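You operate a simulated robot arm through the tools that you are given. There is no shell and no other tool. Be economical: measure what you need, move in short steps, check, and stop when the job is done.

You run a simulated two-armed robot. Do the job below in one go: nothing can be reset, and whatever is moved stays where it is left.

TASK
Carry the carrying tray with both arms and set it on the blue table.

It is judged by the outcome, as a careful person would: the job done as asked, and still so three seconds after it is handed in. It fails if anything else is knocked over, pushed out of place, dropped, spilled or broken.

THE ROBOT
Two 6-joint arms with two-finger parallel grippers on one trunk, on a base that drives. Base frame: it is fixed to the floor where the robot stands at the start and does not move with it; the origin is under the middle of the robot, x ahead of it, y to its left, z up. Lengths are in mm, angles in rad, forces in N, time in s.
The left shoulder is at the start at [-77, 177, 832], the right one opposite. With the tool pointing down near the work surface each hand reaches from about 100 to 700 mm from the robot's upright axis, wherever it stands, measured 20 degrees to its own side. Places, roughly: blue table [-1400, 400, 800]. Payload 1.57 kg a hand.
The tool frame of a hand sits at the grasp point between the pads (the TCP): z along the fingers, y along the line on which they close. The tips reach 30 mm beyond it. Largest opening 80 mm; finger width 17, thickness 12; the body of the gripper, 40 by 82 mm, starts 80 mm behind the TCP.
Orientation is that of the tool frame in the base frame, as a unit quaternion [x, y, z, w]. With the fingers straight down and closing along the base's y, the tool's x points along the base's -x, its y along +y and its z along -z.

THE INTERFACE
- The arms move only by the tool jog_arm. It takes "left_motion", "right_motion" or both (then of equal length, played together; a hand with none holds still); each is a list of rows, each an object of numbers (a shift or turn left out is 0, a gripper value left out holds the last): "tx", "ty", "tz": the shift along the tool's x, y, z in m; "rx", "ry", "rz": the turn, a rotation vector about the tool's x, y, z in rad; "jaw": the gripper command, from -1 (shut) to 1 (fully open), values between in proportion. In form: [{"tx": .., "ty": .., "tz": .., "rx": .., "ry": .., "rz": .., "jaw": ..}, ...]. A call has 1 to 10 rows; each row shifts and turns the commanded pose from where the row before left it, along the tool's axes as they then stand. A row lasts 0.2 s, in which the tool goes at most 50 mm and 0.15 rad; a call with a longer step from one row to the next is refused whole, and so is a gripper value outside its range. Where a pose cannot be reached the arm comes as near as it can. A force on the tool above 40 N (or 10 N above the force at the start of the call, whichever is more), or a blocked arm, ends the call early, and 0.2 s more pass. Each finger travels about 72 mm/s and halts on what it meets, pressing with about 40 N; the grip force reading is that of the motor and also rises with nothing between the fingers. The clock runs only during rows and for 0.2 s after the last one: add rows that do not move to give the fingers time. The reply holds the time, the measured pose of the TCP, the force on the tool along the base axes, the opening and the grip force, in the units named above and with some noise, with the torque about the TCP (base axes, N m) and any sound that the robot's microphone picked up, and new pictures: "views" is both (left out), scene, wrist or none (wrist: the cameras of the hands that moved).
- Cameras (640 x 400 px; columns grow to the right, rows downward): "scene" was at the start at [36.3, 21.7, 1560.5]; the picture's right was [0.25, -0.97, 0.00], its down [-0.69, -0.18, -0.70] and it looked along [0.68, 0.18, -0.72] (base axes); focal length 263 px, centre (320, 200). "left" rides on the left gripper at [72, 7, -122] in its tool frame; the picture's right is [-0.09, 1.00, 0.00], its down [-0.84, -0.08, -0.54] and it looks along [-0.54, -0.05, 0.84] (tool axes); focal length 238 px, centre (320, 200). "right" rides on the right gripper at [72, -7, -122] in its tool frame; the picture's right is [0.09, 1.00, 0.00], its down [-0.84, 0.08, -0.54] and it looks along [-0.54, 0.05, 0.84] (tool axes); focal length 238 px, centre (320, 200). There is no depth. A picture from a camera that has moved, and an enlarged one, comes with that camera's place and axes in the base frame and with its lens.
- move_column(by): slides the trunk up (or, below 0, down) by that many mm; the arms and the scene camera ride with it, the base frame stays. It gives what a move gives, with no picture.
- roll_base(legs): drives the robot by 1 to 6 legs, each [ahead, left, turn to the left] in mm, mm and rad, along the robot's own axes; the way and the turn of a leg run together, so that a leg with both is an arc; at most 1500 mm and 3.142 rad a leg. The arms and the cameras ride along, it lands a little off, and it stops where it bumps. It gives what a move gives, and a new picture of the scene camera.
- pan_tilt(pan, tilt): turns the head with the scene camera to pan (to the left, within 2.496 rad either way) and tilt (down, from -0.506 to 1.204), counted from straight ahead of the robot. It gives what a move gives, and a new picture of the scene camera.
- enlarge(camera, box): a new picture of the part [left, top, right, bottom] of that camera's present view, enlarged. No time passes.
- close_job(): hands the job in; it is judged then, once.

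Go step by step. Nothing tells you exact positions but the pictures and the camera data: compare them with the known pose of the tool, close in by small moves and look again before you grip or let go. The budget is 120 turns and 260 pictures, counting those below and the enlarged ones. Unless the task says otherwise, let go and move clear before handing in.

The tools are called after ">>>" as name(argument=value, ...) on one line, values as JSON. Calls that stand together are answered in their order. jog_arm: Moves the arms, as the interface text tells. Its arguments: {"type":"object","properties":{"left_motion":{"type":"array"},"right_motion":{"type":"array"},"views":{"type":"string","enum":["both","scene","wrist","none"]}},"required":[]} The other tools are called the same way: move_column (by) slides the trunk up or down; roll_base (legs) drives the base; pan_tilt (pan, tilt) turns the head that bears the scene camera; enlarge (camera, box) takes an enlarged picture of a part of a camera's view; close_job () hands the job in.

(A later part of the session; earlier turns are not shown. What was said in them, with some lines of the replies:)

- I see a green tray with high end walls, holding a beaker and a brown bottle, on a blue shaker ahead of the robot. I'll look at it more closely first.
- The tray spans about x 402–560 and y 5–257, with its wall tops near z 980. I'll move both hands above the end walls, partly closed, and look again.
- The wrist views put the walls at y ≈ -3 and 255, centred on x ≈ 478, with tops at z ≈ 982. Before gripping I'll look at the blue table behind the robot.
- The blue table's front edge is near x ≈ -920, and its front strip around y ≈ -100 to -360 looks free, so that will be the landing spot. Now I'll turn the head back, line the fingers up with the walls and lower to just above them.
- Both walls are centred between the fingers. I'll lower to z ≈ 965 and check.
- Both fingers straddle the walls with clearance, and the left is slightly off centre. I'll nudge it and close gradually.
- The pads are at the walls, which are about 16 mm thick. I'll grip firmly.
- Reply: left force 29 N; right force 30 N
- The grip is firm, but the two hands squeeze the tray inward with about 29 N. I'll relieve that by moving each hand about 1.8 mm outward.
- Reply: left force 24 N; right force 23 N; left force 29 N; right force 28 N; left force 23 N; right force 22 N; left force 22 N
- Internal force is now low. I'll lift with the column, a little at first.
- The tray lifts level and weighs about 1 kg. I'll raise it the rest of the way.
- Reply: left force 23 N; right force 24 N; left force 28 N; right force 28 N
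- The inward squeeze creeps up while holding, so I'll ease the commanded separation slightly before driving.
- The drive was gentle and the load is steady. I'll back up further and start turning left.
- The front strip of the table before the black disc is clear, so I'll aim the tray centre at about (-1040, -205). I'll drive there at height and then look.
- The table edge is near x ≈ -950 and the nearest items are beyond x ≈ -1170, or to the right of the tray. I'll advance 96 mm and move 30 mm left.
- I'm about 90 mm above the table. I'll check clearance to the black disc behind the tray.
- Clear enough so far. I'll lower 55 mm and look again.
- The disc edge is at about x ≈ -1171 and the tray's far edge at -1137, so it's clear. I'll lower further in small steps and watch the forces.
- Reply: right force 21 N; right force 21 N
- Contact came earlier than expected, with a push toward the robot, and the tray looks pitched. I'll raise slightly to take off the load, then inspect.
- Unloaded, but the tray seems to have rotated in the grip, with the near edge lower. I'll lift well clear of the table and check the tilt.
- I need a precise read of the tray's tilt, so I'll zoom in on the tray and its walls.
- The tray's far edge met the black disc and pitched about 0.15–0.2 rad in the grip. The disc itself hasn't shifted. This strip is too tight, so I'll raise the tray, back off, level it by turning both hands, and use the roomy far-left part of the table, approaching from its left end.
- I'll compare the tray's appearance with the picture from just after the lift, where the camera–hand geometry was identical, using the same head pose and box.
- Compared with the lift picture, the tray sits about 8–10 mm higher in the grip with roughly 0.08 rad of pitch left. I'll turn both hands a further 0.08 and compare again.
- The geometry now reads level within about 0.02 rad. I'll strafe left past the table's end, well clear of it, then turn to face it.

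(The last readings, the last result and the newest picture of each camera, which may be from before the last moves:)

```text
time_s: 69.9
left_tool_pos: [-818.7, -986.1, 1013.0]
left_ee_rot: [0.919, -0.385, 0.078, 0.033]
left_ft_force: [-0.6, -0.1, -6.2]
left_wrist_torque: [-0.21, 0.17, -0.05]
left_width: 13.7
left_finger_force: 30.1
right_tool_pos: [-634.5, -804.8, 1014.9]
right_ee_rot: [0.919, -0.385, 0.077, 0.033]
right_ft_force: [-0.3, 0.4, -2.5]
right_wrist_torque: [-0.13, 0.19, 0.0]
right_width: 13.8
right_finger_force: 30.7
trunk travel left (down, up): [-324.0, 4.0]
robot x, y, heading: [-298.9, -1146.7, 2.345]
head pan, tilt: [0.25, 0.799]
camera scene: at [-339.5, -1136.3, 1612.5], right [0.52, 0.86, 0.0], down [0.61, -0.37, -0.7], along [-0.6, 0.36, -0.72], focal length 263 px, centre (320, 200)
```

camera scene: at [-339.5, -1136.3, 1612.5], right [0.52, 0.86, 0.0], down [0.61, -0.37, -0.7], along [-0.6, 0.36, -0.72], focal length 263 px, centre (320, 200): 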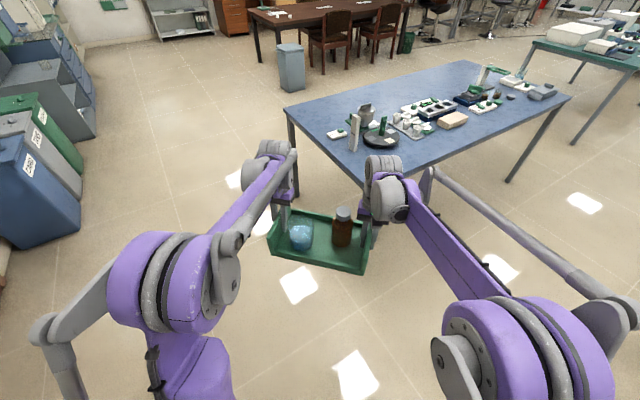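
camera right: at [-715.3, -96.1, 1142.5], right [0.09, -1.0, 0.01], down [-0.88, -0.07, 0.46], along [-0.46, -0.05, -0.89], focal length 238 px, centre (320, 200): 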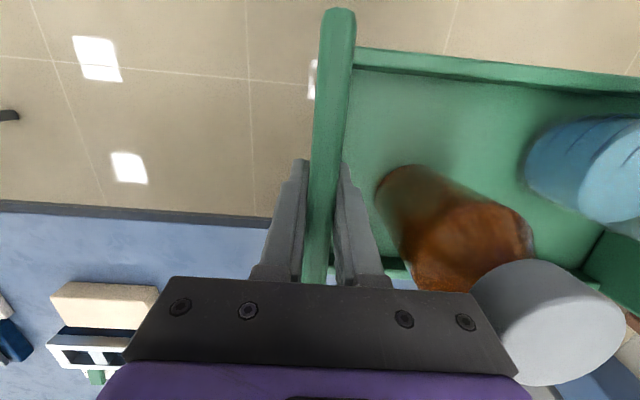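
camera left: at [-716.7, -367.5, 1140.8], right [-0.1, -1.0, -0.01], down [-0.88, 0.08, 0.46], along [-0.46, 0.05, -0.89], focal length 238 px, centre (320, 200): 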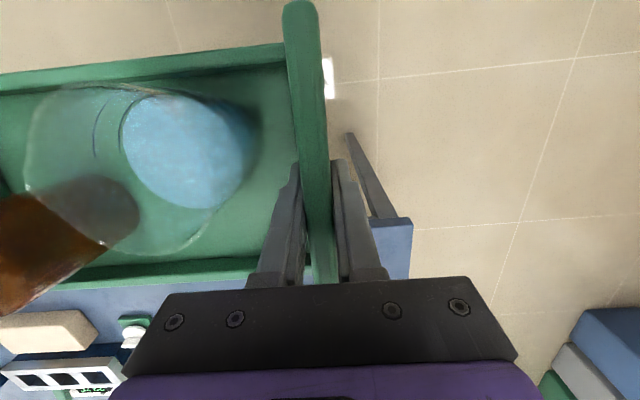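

>>> roll_base(legs=[[0, 0, -0.774]])

>>> roll_base(legs=[[0, 600, 0]])

>>> roll_base(legs=[[0, 595, 0]])

```text
time_s: 72.3
left_tool_pos: [-560.5, -671.2, 1013.6]
left_ee_rot: [0.71, -0.699, 0.06, 0.06]
left_ft_force: [0.3, -0.2, -5.8]
left_wrist_torque: [-0.1, 0.21, 0.01]
left_width: 13.7
left_finger_force: 30.6
right_tool_pos: [-303.6, -670.7, 1014.6]
right_ee_rot: [0.71, -0.7, 0.06, 0.058]
right_ft_force: [0.9, -0.6, -1.2]
right_wrist_torque: [0.06, 0.24, -0.01]
right_width: 13.8
right_finger_force: 30.5
trunk travel left (down, up): [-324.0, 4.0]
robot x, y, heading: [-301.7, -1148.6, 1.589]
head pan, tilt: [0.25, 0.799]
camera scene: at [-320.9, -1112.3, 1612.5], right [0.97, 0.26, 0.0], down [0.19, -0.69, -0.7], along [-0.18, 0.67, -0.72], focal length 263 px, centre (320, 200)
```

scene: 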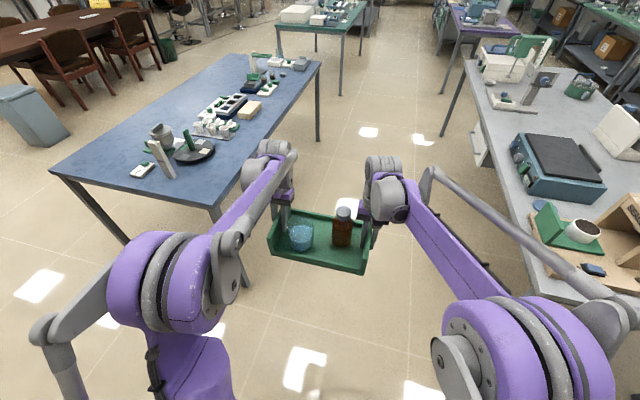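

```text
time_s: 78.0
left_tool_pos: [-1150.9, -673.7, 1013.9]
left_ee_rot: [0.706, -0.704, 0.06, 0.059]
left_ft_force: [-0.5, 0.6, -5.7]
left_wrist_torque: [0.02, 0.19, 0.0]
left_width: 13.9
left_finger_force: 30.1
right_tool_pos: [-890.8, -674.6, 1014.4]
right_ee_rot: [0.705, -0.704, 0.059, 0.06]
right_ft_force: [0.7, 0.1, -3.0]
right_wrist_torque: [-0.03, 0.21, 0.02]
right_width: 13.8
right_finger_force: 30.2
trunk travel left (down, up): [-324.0, 4.0]
robot x, y, heading: [-896.7, -1156.8, 1.567]
head pan, tilt: [0.25, 0.799]
camera scene: at [-913.7, -1117.8, 1612.5], right [0.97, 0.25, 0.0], down [0.18, -0.69, -0.7], along [-0.18, 0.67, -0.72], focal length 263 px, centre (320, 200)
```

scene: 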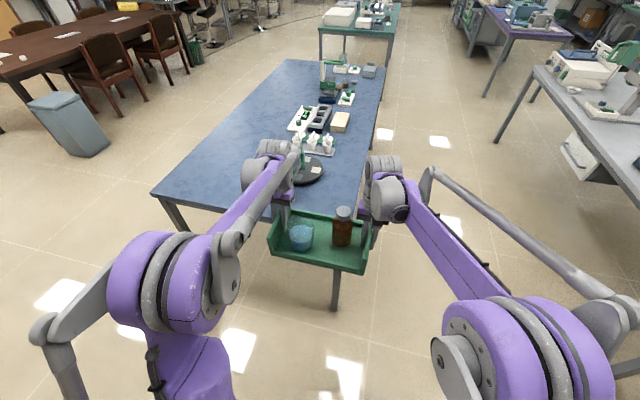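

```text
time_s: 83.8
left_tool_pos: [-1752.6, -679.9, 1012.4]
left_ee_rot: [0.708, -0.702, 0.06, 0.06]
left_ft_force: [-0.5, -0.6, -5.3]
left_wrist_torque: [0.03, 0.15, -0.04]
left_width: 13.7
left_finger_force: 30.3
right_tool_pos: [-1494.1, -678.9, 1013.8]
right_ee_rot: [0.707, -0.702, 0.061, 0.06]
right_ft_force: [0.8, -0.3, -2.4]
right_wrist_torque: [0.02, 0.18, 0.01]
right_width: 13.6
right_finger_force: 30.4
trunk travel left (down, up): [-324.0, 4.0]
robot x, y, heading: [-1493.2, -1159.5, 1.581]
head pan, tilt: [0.25, 0.799]
camera scene: at [-1515.1, -1121.7, 1612.5], right [0.97, 0.25, 0.0], down [0.18, -0.69, -0.7], along [-0.18, 0.67, -0.72], focal length 263 px, centre (320, 200)
```

scene: 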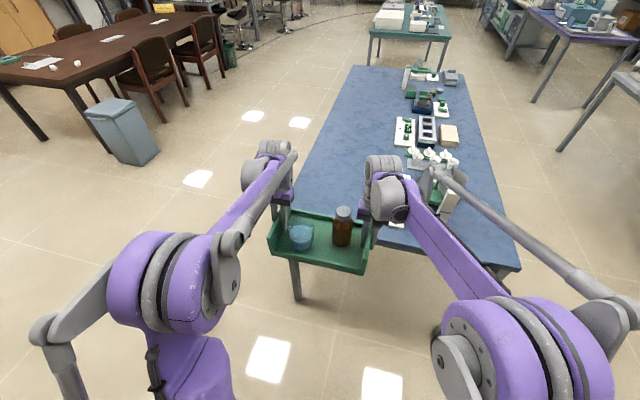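

The far-left area of the table is clear. I'll drive ahead about 335 mm at height so the tray sits around (-1623, -345), then look.

>>> roll_base(legs=[[335, 0, -0.01]])

>>> jog_arm(left_motion=[{}], right_motion=[{}], views="wrist")

```text
time_s: 86.0
left_tool_pos: [-1751.5, -347.7, 1013.6]
left_ee_rot: [0.705, -0.704, 0.059, 0.061]
left_ft_force: [-1.2, 0.3, -5.2]
left_wrist_torque: [-0.02, 0.15, -0.03]
left_width: 13.8
left_finger_force: 30.8
right_tool_pos: [-1494.0, -348.9, 1014.6]
right_ee_rot: [0.705, -0.704, 0.06, 0.06]
right_ft_force: [1.6, 0.3, -3.3]
right_wrist_torque: [-0.02, 0.22, 0.01]
right_width: 13.8
right_finger_force: 30.3
trunk travel left (down, up): [-324.0, 4.0]
robot x, y, heading: [-1494.4, -829.7, 1.578]
head pan, tilt: [0.25, 0.799]
camera scene: at [-1516.4, -791.1, 1612.3], right [0.97, 0.25, 0.0], down [0.18, -0.69, -0.7], along [-0.17, 0.68, -0.72], focal length 263 px, centre (320, 200)
```

scene: 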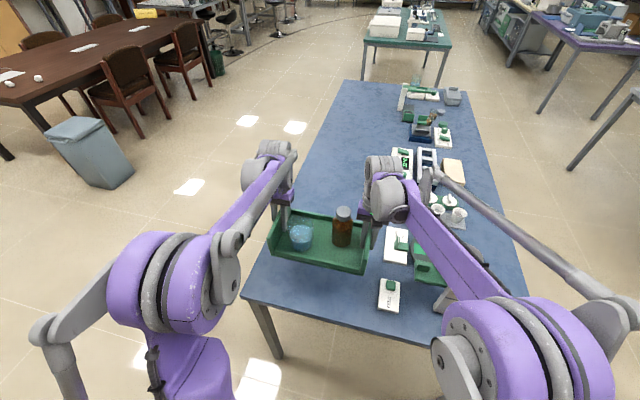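

```text
time_s: 86.4
left_tool_pos: [-1752.4, -345.3, 1012.5]
left_ee_rot: [0.705, -0.704, 0.06, 0.06]
left_ft_force: [-1.0, 0.0, -4.5]
left_wrist_torque: [0.0, 0.12, 0.0]
left_width: 13.6
left_finger_force: 30.3
right_tool_pos: [-1493.8, -349.5, 1015.7]
right_ee_rot: [-0.705, 0.705, -0.06, -0.06]
right_ft_force: [1.0, -0.7, -3.0]
right_wrist_torque: [0.0, 0.18, -0.05]
right_width: 13.9
right_finger_force: 30.4
trunk travel left (down, up): [-324.0, 4.0]
robot x, y, heading: [-1496.0, -828.9, 1.574]
head pan, tilt: [0.25, 0.799]
camera right: at [-1487.1, -399.0, 1147.0], right [-1.0, -0.09, 0.02], down [-0.08, 0.92, 0.39], along [-0.05, 0.39, -0.92], focal length 238 px, centre (320, 200)
camera left: at [-1756.7, -398.1, 1145.2], right [-1.0, 0.09, -0.02], down [0.08, 0.92, 0.39], along [0.05, 0.39, -0.92], focal length 238 px, centre (320, 200)
```

right: 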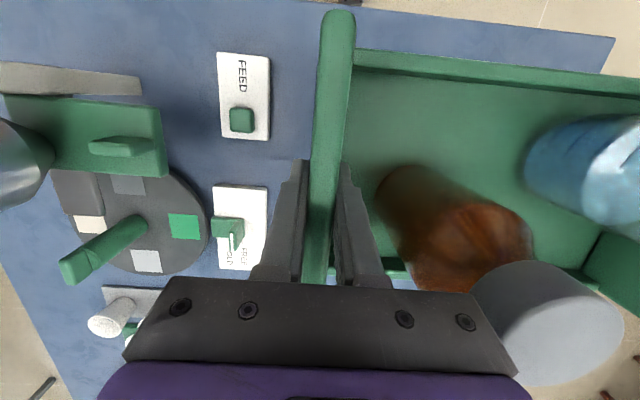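
left: 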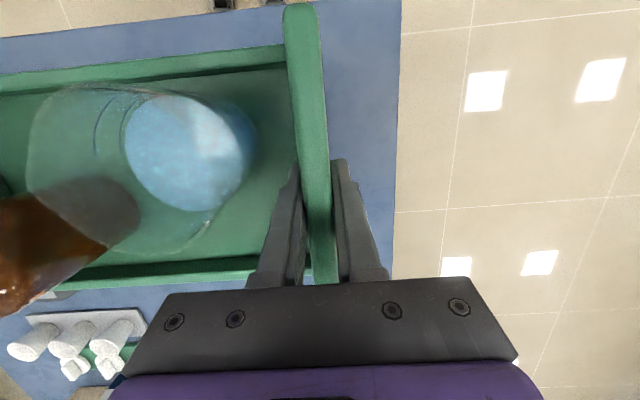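

Clear surface all round, and I'll shift 30 mm further from the white cards. Then I'll lower in stages.

>>> roll_base(legs=[[0, 30, 0]])

>>> move_column(by=-105)

>>> jog_arm(left_motion=[{}], right_motion=[{}], views="both")

>>> enlarge(camera="scene", box=[230, 180, 430, 330])

```text
time_s: 87.3
left_tool_pos: [-1781.0, -347.6, 1013.6]
left_ee_rot: [-0.704, 0.705, -0.06, -0.059]
left_ft_force: [-0.7, 0.0, -5.1]
left_wrist_torque: [0.05, 0.16, -0.04]
left_width: 13.5
left_finger_force: 30.4
right_tool_pos: [-1522.9, -347.6, 1014.5]
right_ee_rot: [0.705, -0.704, 0.06, 0.059]
right_ft_force: [-0.1, 0.3, -3.1]
right_wrist_torque: [-0.07, 0.14, 0.01]
right_width: 14.0
right_finger_force: 30.4
trunk travel left (down, up): [-324.0, 4.0]
robot x, y, heading: [-1527.8, -829.9, 1.568]
head pan, tilt: [0.25, 0.799]
camera scene: at [-1545.9, -790.5, 1612.5], right [0.97, 0.25, 0.0], down [0.18, -0.69, -0.7], along [-0.17, 0.68, -0.72], focal length 263 px, centre (320, 200)
```

scene: 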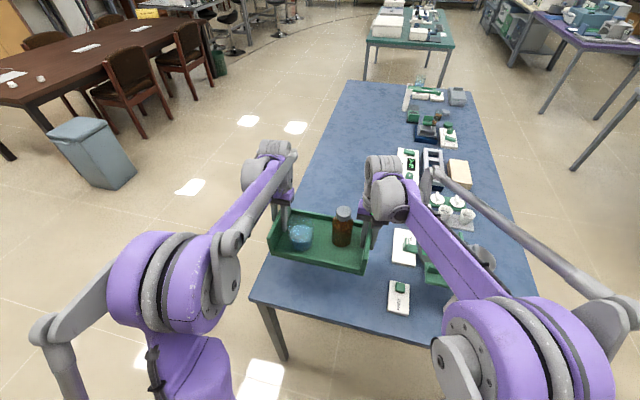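

```text
time_s: 88.7
left_tool_pos: [-1779.8, -345.4, 908.0]
left_ee_rot: [-0.705, 0.705, -0.059, -0.059]
left_ft_force: [1.0, -0.2, -5.7]
left_wrist_torque: [0.05, 0.16, -0.01]
left_width: 13.8
left_finger_force: 30.2
right_tool_pos: [-1522.6, -346.8, 909.6]
right_ee_rot: [0.705, -0.705, 0.06, 0.06]
right_ft_force: [-0.7, -0.4, -3.4]
right_wrist_torque: [-0.1, 0.18, -0.01]
right_width: 13.9
right_finger_force: 29.7
trunk travel left (down, up): [-219.0, 109.0]
robot x, y, heading: [-1526.5, -826.1, 1.569]
head pan, tilt: [0.25, 0.799]
```

```text
time_s: 89.1
left_tool_pos: [-1780.8, -346.0, 907.5]
left_ee_rot: [-0.704, 0.705, -0.059, -0.06]
left_ft_force: [0.6, 0.2, -5.5]
left_wrist_torque: [0.07, 0.11, -0.01]
left_width: 13.7
left_finger_force: 30.4
right_tool_pos: [-1523.0, -348.7, 910.0]
right_ee_rot: [-0.704, 0.705, -0.06, -0.059]
right_ft_force: [-0.4, -1.0, -3.2]
right_wrist_torque: [-0.09, 0.21, -0.03]
right_width: 13.8
right_finger_force: 30.0
trunk travel left (down, up): [-219.0, 109.0]
robot x, y, heading: [-1526.5, -827.1, 1.575]
head pan, tilt: [0.25, 0.799]
camera scene: at [-1546.1, -786.7, 1502.2], right [0.97, 0.25, 0.0], down [0.18, -0.69, -0.7], along [-0.17, 0.68, -0.72], focal length 263 px, centre (320, 200)
camera right: at [-1516.5, -398.2, 1042.0], right [-1.0, -0.09, 0.02], down [-0.08, 0.92, 0.39], along [-0.05, 0.39, -0.92], focal length 238 px, centre (320, 200)
camera left: at [-1786.1, -397.2, 1040.3], right [-1.0, 0.09, -0.02], down [0.08, 0.92, 0.39], along [0.05, 0.39, -0.92], focal length 238 px, centre (320, 200)
```

scene: 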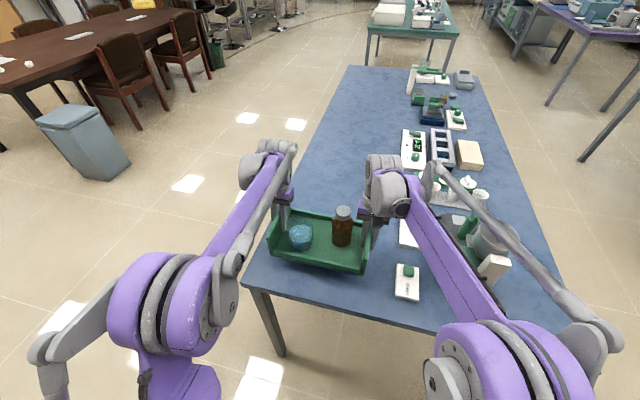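
right: 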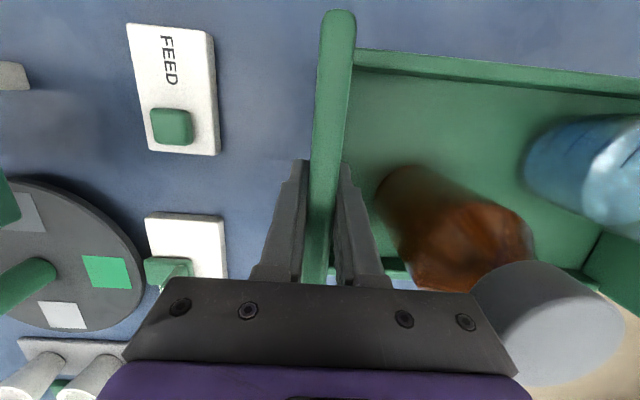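
left: 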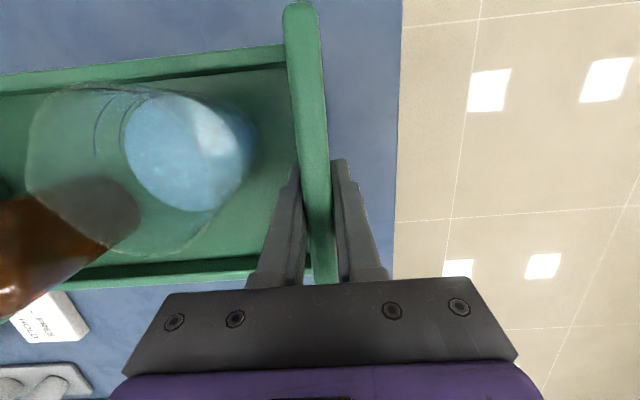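

```text
2.67 times, centred on (330, 255) of scene
camera zoom: at [-1546.1, -786.7, 1502.2], right [0.97, 0.25, 0.0], down [0.18, -0.69, -0.7], along [-0.17, 0.68, -0.72], focal length 700 px, centre (293, 53)
```

zoom: 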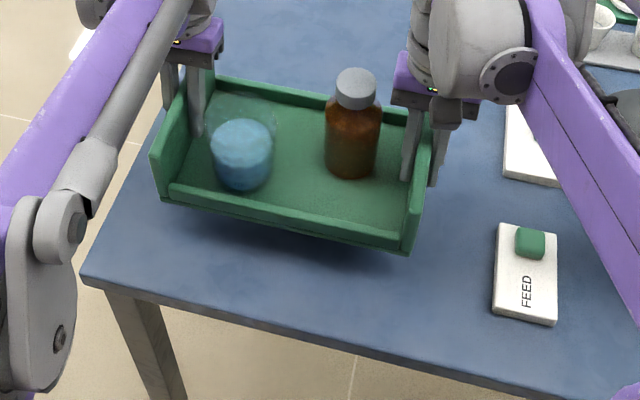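

>>> move_column(by=-22)

>>> move_column(by=-6)

>>> move_column(by=-5)

```text
time_s: 89.8
left_tool_pos: [-1780.2, -346.0, 886.5]
left_ee_rot: [0.705, -0.704, 0.06, 0.06]
left_ft_force: [0.9, -0.8, -4.8]
left_wrist_torque: [-0.01, 0.1, -0.02]
left_width: 13.9
left_finger_force: 30.8
right_tool_pos: [-1523.2, -347.6, 886.5]
right_ee_rot: [0.705, -0.705, 0.06, 0.06]
right_ft_force: [-0.6, -0.2, -3.3]
right_wrist_torque: [-0.05, 0.11, 0.02]
right_width: 13.7
right_finger_force: 30.3
trunk travel left (down, up): [-197.0, 131.0]
robot x, y, heading: [-1526.6, -831.4, 1.57]
head pan, tilt: [0.25, 0.799]
```

```text
time_s: 90.3
left_tool_pos: [-1780.1, -345.8, 881.6]
left_ee_rot: [-0.704, 0.705, -0.06, -0.06]
left_ft_force: [0.6, -0.6, -6.1]
left_wrist_torque: [-0.04, 0.11, 0.0]
left_width: 13.8
left_finger_force: 30.1
right_tool_pos: [-1522.4, -347.1, 882.4]
right_ee_rot: [-0.704, 0.705, -0.06, -0.059]
right_ft_force: [-0.5, 0.4, -2.4]
right_wrist_torque: [0.01, 0.16, -0.01]
right_width: 13.8
right_finger_force: 30.6
trunk travel left (down, up): [-191.0, 137.0]
robot x, y, heading: [-1526.4, -827.6, 1.571]
head pan, tilt: [0.25, 0.799]
```

```text
time_s: 90.9
left_tool_pos: [-1780.9, -347.0, 875.2]
left_ee_rot: [0.705, -0.704, 0.06, 0.059]
left_ft_force: [0.3, 0.1, -5.3]
left_wrist_torque: [-0.09, 0.11, -0.02]
left_width: 14.1
left_finger_force: 30.7
right_tool_pos: [-1522.6, -347.0, 877.0]
right_ee_rot: [0.705, -0.705, 0.06, 0.06]
right_ft_force: [-0.9, 0.2, -3.8]
right_wrist_torque: [0.12, 0.19, -0.03]
right_width: 13.7
right_finger_force: 30.6
trunk travel left (down, up): [-186.0, 142.0]
robot x, y, heading: [-1526.9, -825.3, 1.576]
head pan, tilt: [0.25, 0.799]
```

>>> move_column(by=-4)

>>> move_column(by=-3)

>>> enlarge(camera="scene", box=[230, 180, 430, 330])

```text
time_s: 91.4
left_tool_pos: [-1781.2, -346.9, 870.8]
left_ee_rot: [-0.704, 0.705, -0.059, -0.06]
left_ft_force: [0.8, 0.4, -5.4]
left_wrist_torque: [-0.07, 0.12, 0.0]
left_width: 14.0
left_finger_force: 30.3
right_tool_pos: [-1522.8, -348.8, 873.9]
right_ee_rot: [0.705, -0.704, 0.059, 0.06]
right_ft_force: [-0.7, -0.7, -3.4]
right_wrist_torque: [0.09, 0.18, 0.0]
right_width: 13.8
right_finger_force: 31.0
trunk travel left (down, up): [-182.0, 146.0]
robot x, y, heading: [-1522.3, -828.2, 1.573]
head pan, tilt: [0.25, 0.799]
```

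```text
time_s: 91.9
left_tool_pos: [-1780.5, -346.3, 868.5]
left_ee_rot: [0.705, -0.704, 0.059, 0.06]
left_ft_force: [0.2, 0.3, -5.0]
left_wrist_torque: [-0.09, 0.1, 0.01]
left_width: 13.8
left_finger_force: 29.8
right_tool_pos: [-1522.2, -347.6, 869.2]
right_ee_rot: [0.705, -0.704, 0.06, 0.06]
right_ft_force: [-0.2, -0.5, -3.7]
right_wrist_torque: [0.08, 0.16, -0.02]
right_width: 13.8
right_finger_force: 30.0
trunk travel left (down, up): [-179.0, 149.0]
robot x, y, heading: [-1526.1, -827.3, 1.574]
head pan, tilt: [0.25, 0.799]
```

```text
2.67 times, centred on (330, 255) of scene
camera zoom: at [-1546.1, -784.0, 1463.8], right [0.97, 0.25, 0.0], down [0.18, -0.69, -0.7], along [-0.17, 0.68, -0.72], focal length 700 px, centre (293, 53)
```

zoom: 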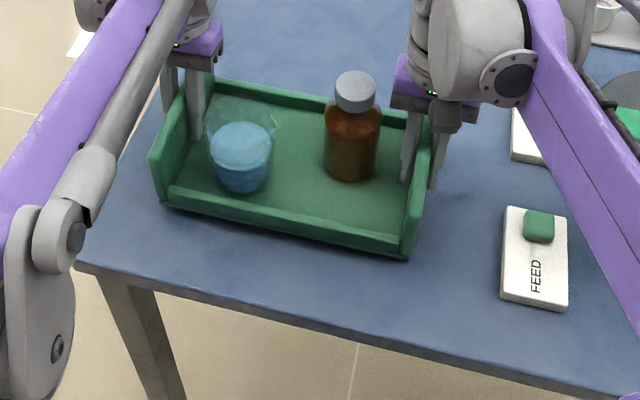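

Close to touching now, so I'll lower in 3 mm steps.

>>> move_column(by=-3)

>>> move_column(by=-3)

>>> move_column(by=-2)

```text
time_s: 92.4
left_tool_pos: [-1781.3, -347.0, 865.4]
left_ee_rot: [-0.704, 0.705, -0.06, -0.06]
left_ft_force: [0.3, 0.0, -4.6]
left_wrist_torque: [-0.06, 0.13, 0.0]
left_width: 13.7
left_finger_force: 30.2
right_tool_pos: [-1523.4, -348.2, 865.6]
right_ee_rot: [-0.704, 0.705, -0.06, -0.06]
right_ft_force: [-0.6, 0.1, -2.5]
right_wrist_torque: [0.09, 0.15, -0.01]
right_width: 13.7
right_finger_force: 30.3
trunk travel left (down, up): [-176.0, 152.0]
robot x, y, heading: [-1524.9, -828.9, 1.575]
head pan, tilt: [0.25, 0.799]
```

```text
time_s: 93.0
left_tool_pos: [-1780.9, -347.4, 862.8]
left_ee_rot: [-0.704, 0.705, -0.06, -0.06]
left_ft_force: [0.6, -0.1, -4.7]
left_wrist_torque: [-0.05, 0.11, -0.01]
left_width: 13.7
left_finger_force: 30.3
right_tool_pos: [-1523.3, -348.2, 864.9]
right_ee_rot: [0.705, -0.704, 0.06, 0.06]
right_ft_force: [-0.7, -0.6, -3.1]
right_wrist_torque: [-0.01, 0.16, 0.0]
right_width: 13.7
right_finger_force: 30.3
trunk travel left (down, up): [-173.0, 155.0]
robot x, y, heading: [-1526.5, -827.6, 1.572]
head pan, tilt: [0.25, 0.799]
```

```text
time_s: 93.5
left_tool_pos: [-1780.4, -347.5, 860.5]
left_ee_rot: [0.705, -0.704, 0.06, 0.06]
left_ft_force: [0.1, -0.3, -6.4]
left_wrist_torque: [0.0, 0.13, 0.01]
left_width: 13.8
left_finger_force: 30.3
right_tool_pos: [-1522.7, -348.1, 862.0]
right_ee_rot: [-0.704, 0.705, -0.059, -0.06]
right_ft_force: [-0.4, 0.5, -3.0]
right_wrist_torque: [-0.02, 0.14, -0.01]
right_width: 13.9
right_finger_force: 30.0
trunk travel left (down, up): [-171.0, 157.0]
robot x, y, heading: [-1522.8, -826.3, 1.574]
head pan, tilt: [0.25, 0.799]
```

>>> move_column(by=-3)

>>> enlarge(camera="scene", box=[255, 200, 385, 280])

```text
time_s: 94.0
left_tool_pos: [-1780.2, -346.8, 857.5]
left_ee_rot: [0.705, -0.705, 0.059, 0.06]
left_ft_force: [0.0, 1.2, 2.5]
left_wrist_torque: [-0.69, -0.03, 0.05]
left_width: 13.6
left_finger_force: 30.3
right_tool_pos: [-1522.6, -349.9, 860.3]
right_ee_rot: [0.705, -0.705, 0.06, 0.06]
right_ft_force: [-0.8, 1.5, 7.4]
right_wrist_torque: [-0.72, 0.01, 0.03]
right_width: 13.8
right_finger_force: 29.9
trunk travel left (down, up): [-168.0, 160.0]
robot x, y, heading: [-1524.9, -829.1, 1.572]
head pan, tilt: [0.25, 0.799]
```

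```text
4.92 times, centred on (320, 240) of scene
camera zoom: at [-1546.0, -783.4, 1453.3], right [0.97, 0.25, 0.0], down [0.18, -0.69, -0.7], along [-0.17, 0.68, -0.72], focal length 1293 px, centre (320, 3)
```

zoom: 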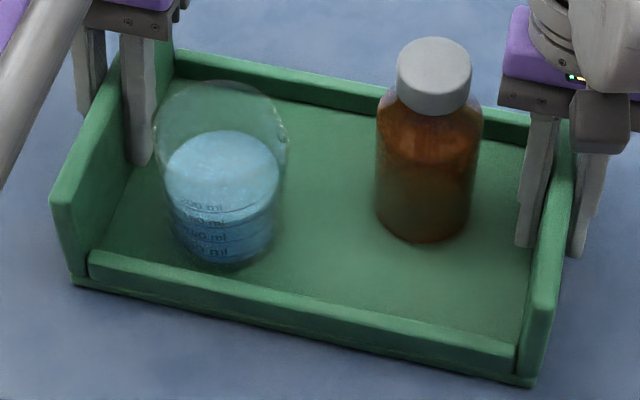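

Contact is at the near edge first. I'll add a small levelling turn to lower the far edge.

>>> jog_arm(left_motion=[{"ry": 0.01}, {"ry": 0.01}, {}, {}], right_motion=[{"ry": 0.01}, {"ry": 0.01}, {}, {}], views="none")

>>> move_column(by=-2)

```text
time_s: 95.0
left_tool_pos: [-1780.5, -345.4, 858.0]
left_ee_rot: [0.704, -0.703, 0.067, 0.067]
left_ft_force: [1.8, -0.4, -7.3]
left_wrist_torque: [0.14, 0.38, -0.04]
left_width: 13.6
left_finger_force: 30.6
right_tool_pos: [-1523.1, -346.7, 858.7]
right_ee_rot: [0.704, -0.704, 0.067, 0.068]
right_ft_force: [-2.6, 0.9, -1.3]
right_wrist_torque: [-0.11, 0.42, -0.04]
right_width: 13.6
right_finger_force: 30.2
trunk travel left (down, up): [-168.0, 160.0]
robot x, y, heading: [-1524.0, -826.6, 1.575]
head pan, tilt: [0.25, 0.799]
```

```text
time_s: 95.5
left_tool_pos: [-1780.3, -346.7, 856.2]
left_ee_rot: [0.704, -0.704, 0.067, 0.067]
left_ft_force: [0.4, 3.2, 6.6]
left_wrist_torque: [-1.07, -0.04, -0.02]
left_width: 13.6
left_finger_force: 30.4
right_tool_pos: [-1522.1, -347.3, 858.0]
right_ee_rot: [-0.704, 0.704, -0.067, -0.066]
right_ft_force: [-1.8, 5.5, 14.1]
right_wrist_torque: [-0.84, -0.02, 0.03]
right_width: 13.8
right_finger_force: 29.6
trunk travel left (down, up): [-166.0, 162.0]
robot x, y, heading: [-1523.9, -827.4, 1.573]
head pan, tilt: [0.25, 0.799]
```

>>> jog_arm(left_motion=[{"ry": 0.01}, {"ry": 0.015}, {}, {}], right_motion=[{"ry": 0.01}, {"ry": 0.015}, {}, {}], views="none")

>>> move_column(by=-2)

>>> enlarge(camera="scene", box=[255, 200, 385, 280])

>>> enlarge(camera="left", box=[0, 0, 640, 400])

```text
time_s: 96.5
left_tool_pos: [-1781.1, -347.8, 856.6]
left_ee_rot: [0.704, -0.703, 0.075, 0.075]
left_ft_force: [-3.1, 2.5, 5.7]
left_wrist_torque: [1.03, -0.19, 0.04]
left_width: 13.7
left_finger_force: 30.3
right_tool_pos: [-1522.7, -348.1, 857.5]
right_ee_rot: [0.703, -0.703, 0.075, 0.075]
right_ft_force: [3.0, 1.3, 6.8]
right_wrist_torque: [0.98, 0.05, 0.01]
right_width: 13.7
right_finger_force: 30.5
trunk travel left (down, up): [-166.0, 162.0]
robot x, y, heading: [-1524.4, -829.0, 1.572]
head pan, tilt: [0.25, 0.799]
```

```text
time_s: 97.0
left_tool_pos: [-1780.9, -348.3, 853.1]
left_ee_rot: [0.704, -0.702, 0.076, 0.074]
left_ft_force: [-2.9, 8.3, 22.4]
left_wrist_torque: [-0.04, -0.2, 0.08]
left_width: 13.9
left_finger_force: 31.0
right_tool_pos: [-1521.5, -348.4, 856.0]
right_ee_rot: [0.703, -0.703, 0.076, 0.075]
right_ft_force: [-0.6, 8.4, 23.4]
right_wrist_torque: [-0.06, -0.26, 0.13]
right_width: 14.2
right_finger_force: 30.2
trunk travel left (down, up): [-164.0, 164.0]
robot x, y, heading: [-1523.2, -824.0, 1.573]
head pan, tilt: [0.25, 0.799]
```

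```text
4.92 times, centred on (320, 240) of scene
camera zoom: at [-1545.6, -784.1, 1449.6], right [0.97, 0.25, 0.0], down [0.18, -0.69, -0.7], along [-0.17, 0.68, -0.72], focal length 1293 px, centre (320, 3)
```

zoom: 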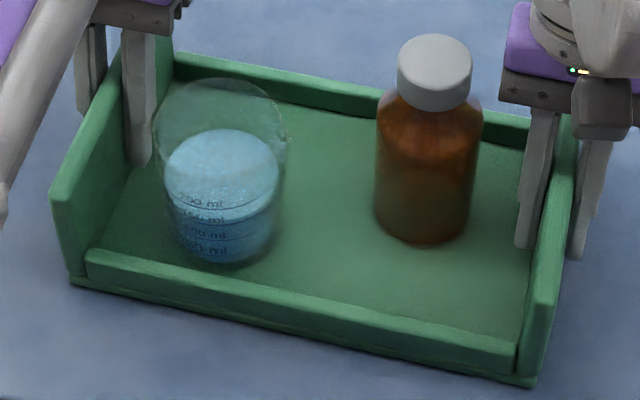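

```text
1.00 times, centred on (320, 200) of left (not enlarged: the box is as wide or as high as the picture)
camera zoom: at [-1785.9, -392.6, 989.0], right [-1.0, 0.09, -0.02], down [0.08, 0.93, 0.35], along [0.05, 0.35, -0.94], focal length 238 px, centre (320, 200)
```

zoom: 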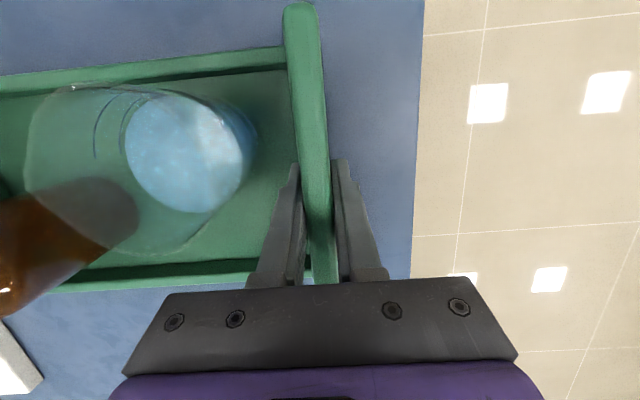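

The tray is flat on the table, with even load and no torque. I'll ease off and open the fingers slowly.

>>> move_column(by=2)

>>> jog_arm(left_motion=[{"jaw": -0.65}, {"jaw": -0.6}, {"jaw": -0.5}, {"jaw": -0.4}, {"jaw": -0.35}, {}], right_motion=[{"jaw": -0.65}, {"jaw": -0.6}, {"jaw": -0.5}, {"jaw": -0.4}, {"jaw": -0.35}, {}], views="both")

```text
time_s: 97.5
left_tool_pos: [-1781.5, -347.7, 855.8]
left_ee_rot: [-0.703, 0.703, -0.076, -0.076]
left_ft_force: [-1.4, -2.1, 0.5]
left_wrist_torque: [0.22, 0.0, 0.07]
left_width: 14.0
left_finger_force: 30.1
right_tool_pos: [-1522.9, -349.3, 856.5]
right_ee_rot: [-0.703, 0.703, -0.076, -0.076]
right_ft_force: [0.5, -2.3, -0.9]
right_wrist_torque: [0.3, 0.07, 0.04]
right_width: 13.8
right_finger_force: 30.2
trunk travel left (down, up): [-166.0, 162.0]
robot x, y, heading: [-1521.2, -829.3, 1.571]
head pan, tilt: [0.25, 0.799]
```

```text
time_s: 99.0
left_tool_pos: [-1779.7, -347.4, 855.0]
left_ee_rot: [-0.703, 0.703, -0.075, -0.076]
left_ft_force: [0.8, 0.3, -0.4]
left_wrist_torque: [-0.01, -0.01, -0.02]
left_width: 26.0
left_finger_force: 0.1
right_tool_pos: [-1522.3, -348.2, 858.1]
right_ee_rot: [0.703, -0.703, 0.076, 0.076]
right_ft_force: [-1.4, 0.4, 0.8]
right_wrist_torque: [0.01, -0.04, 0.0]
right_width: 26.0
right_finger_force: 0.1
trunk travel left (down, up): [-166.0, 162.0]
robot x, y, heading: [-1525.3, -824.9, 1.574]
head pan, tilt: [0.25, 0.799]
camera scene: at [-1546.0, -783.1, 1451.2], right [0.97, 0.25, 0.0], down [0.18, -0.69, -0.7], along [-0.17, 0.68, -0.72], focal length 263 px, centre (320, 200)
camera right: at [-1516.4, -392.8, 991.3], right [-1.0, -0.09, 0.02], down [-0.08, 0.93, 0.35], along [-0.05, 0.35, -0.94], focal length 238 px, centre (320, 200)
camera left: at [-1786.0, -391.7, 989.6], right [-1.0, 0.09, -0.02], down [0.08, 0.93, 0.35], along [0.05, 0.35, -0.94], focal length 238 px, centre (320, 200)
```

scene: 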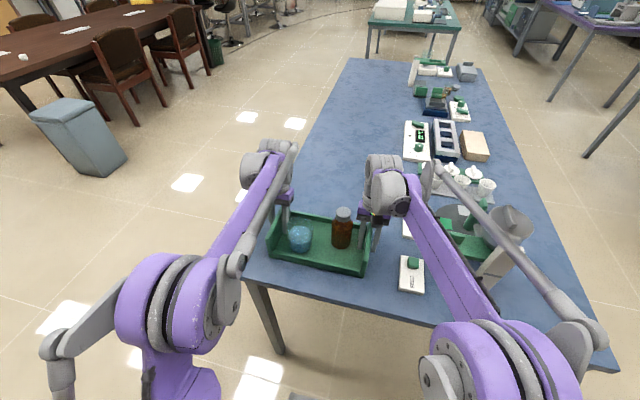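
right: 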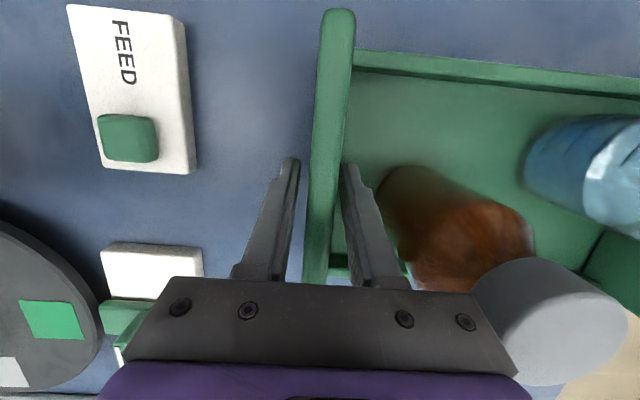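
left: 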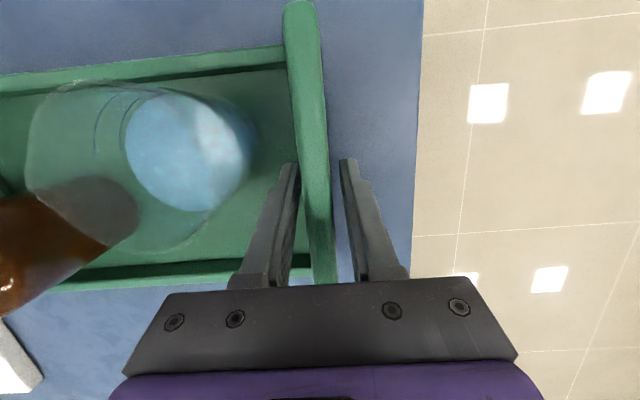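

The fingers are free of the walls on both sides. I'll lift straight up with the column.

>>> move_column(by=30)

>>> move_column(by=125)

>>> roll_base(legs=[[-350, 0, 0]])

>>> enlarge(camera="scene", box=[220, 60, 520, 260])

```text
time_s: 99.7
left_tool_pos: [-1780.4, -346.7, 885.9]
left_ee_rot: [-0.703, 0.703, -0.076, -0.076]
left_ft_force: [1.0, 0.0, -0.3]
left_wrist_torque: [-0.02, -0.02, -0.02]
left_width: 25.9
left_finger_force: 0.1
right_tool_pos: [-1522.1, -348.4, 886.8]
right_ee_rot: [0.703, -0.703, 0.076, 0.076]
right_ft_force: [-0.1, 0.2, 0.0]
right_wrist_torque: [-0.02, -0.01, 0.0]
right_width: 26.0
right_finger_force: 0.1
trunk travel left (down, up): [-196.0, 132.0]
robot x, y, heading: [-1522.5, -824.1, 1.568]
head pan, tilt: [0.25, 0.799]
```

```text
time_s: 101.2
left_tool_pos: [-1780.9, -347.8, 1011.1]
left_ee_rot: [-0.703, 0.703, -0.076, -0.075]
left_ft_force: [0.2, 0.3, 0.5]
left_wrist_torque: [0.01, 0.02, 0.0]
left_width: 26.1
left_finger_force: 0.1
right_tool_pos: [-1522.6, -350.1, 1011.8]
right_ee_rot: [0.703, -0.703, 0.076, 0.076]
right_ft_force: [-0.4, 0.0, -0.2]
right_wrist_torque: [0.02, -0.03, 0.03]
right_width: 25.8
right_finger_force: 0.0
trunk travel left (down, up): [-321.0, 7.0]
robot x, y, heading: [-1523.1, -826.1, 1.57]
head pan, tilt: [0.25, 0.799]
```

```text
time_s: 103.5
left_tool_pos: [-1779.5, -694.2, 1010.3]
left_ee_rot: [-0.703, 0.703, -0.075, -0.076]
left_ft_force: [-0.2, 0.7, 1.2]
left_wrist_torque: [0.01, -0.02, 0.0]
left_width: 25.8
left_finger_force: 0.1
right_tool_pos: [-1520.6, -695.2, 1012.1]
right_ee_rot: [-0.702, 0.704, -0.075, -0.076]
right_ft_force: [0.2, -0.1, -0.3]
right_wrist_torque: [0.01, 0.03, -0.01]
right_width: 26.1
right_finger_force: 0.1
trunk travel left (down, up): [-321.0, 7.0]
robot x, y, heading: [-1523.2, -1174.9, 1.572]
head pan, tilt: [0.25, 0.799]
camera scene: at [-1546.0, -1139.1, 1610.0], right [0.97, 0.25, 0.0], down [0.18, -0.7, -0.7], along [-0.17, 0.68, -0.72], focal length 263 px, centre (320, 200)
```

scene: 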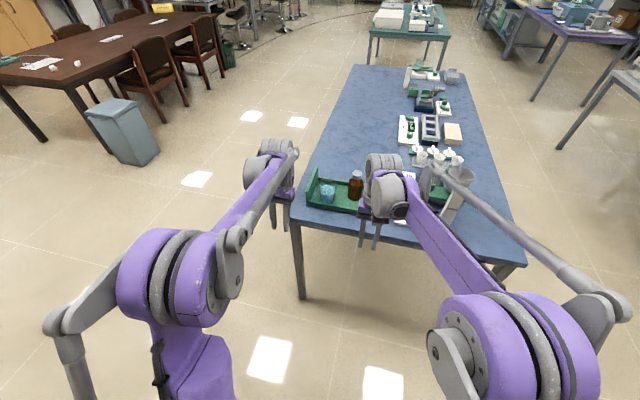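

```text
2.00 times, centred on (370, 160) of scene
camera zoom: at [-1546.0, -1139.1, 1610.0], right [0.97, 0.25, 0.0], down [0.18, -0.7, -0.7], along [-0.17, 0.68, -0.72], focal length 525 px, centre (220, 280)
```

zoom: 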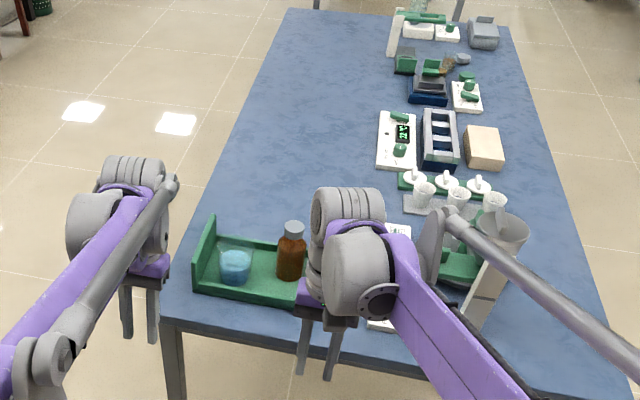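

The tray rests flat on the blue table with the beaker and bottle upright. Everything else looks in place and the hands are clear.

>>> close_job()

```text
The job is handed in.
```

I carried the tray with both arms and set it flat on the far-left part of the blue table. The beaker and bottle are still upright in it, and both hands are clear.

On the first try at setting it down, nearer the front edge, the tray caught the black disc on that table and tipped slightly in the grip. I levelled it and moved to a clearer spot. From the pictures, the disc had not moved (I could have missed a shift under about 3 mm), and nothing looked spilled or knocked over.
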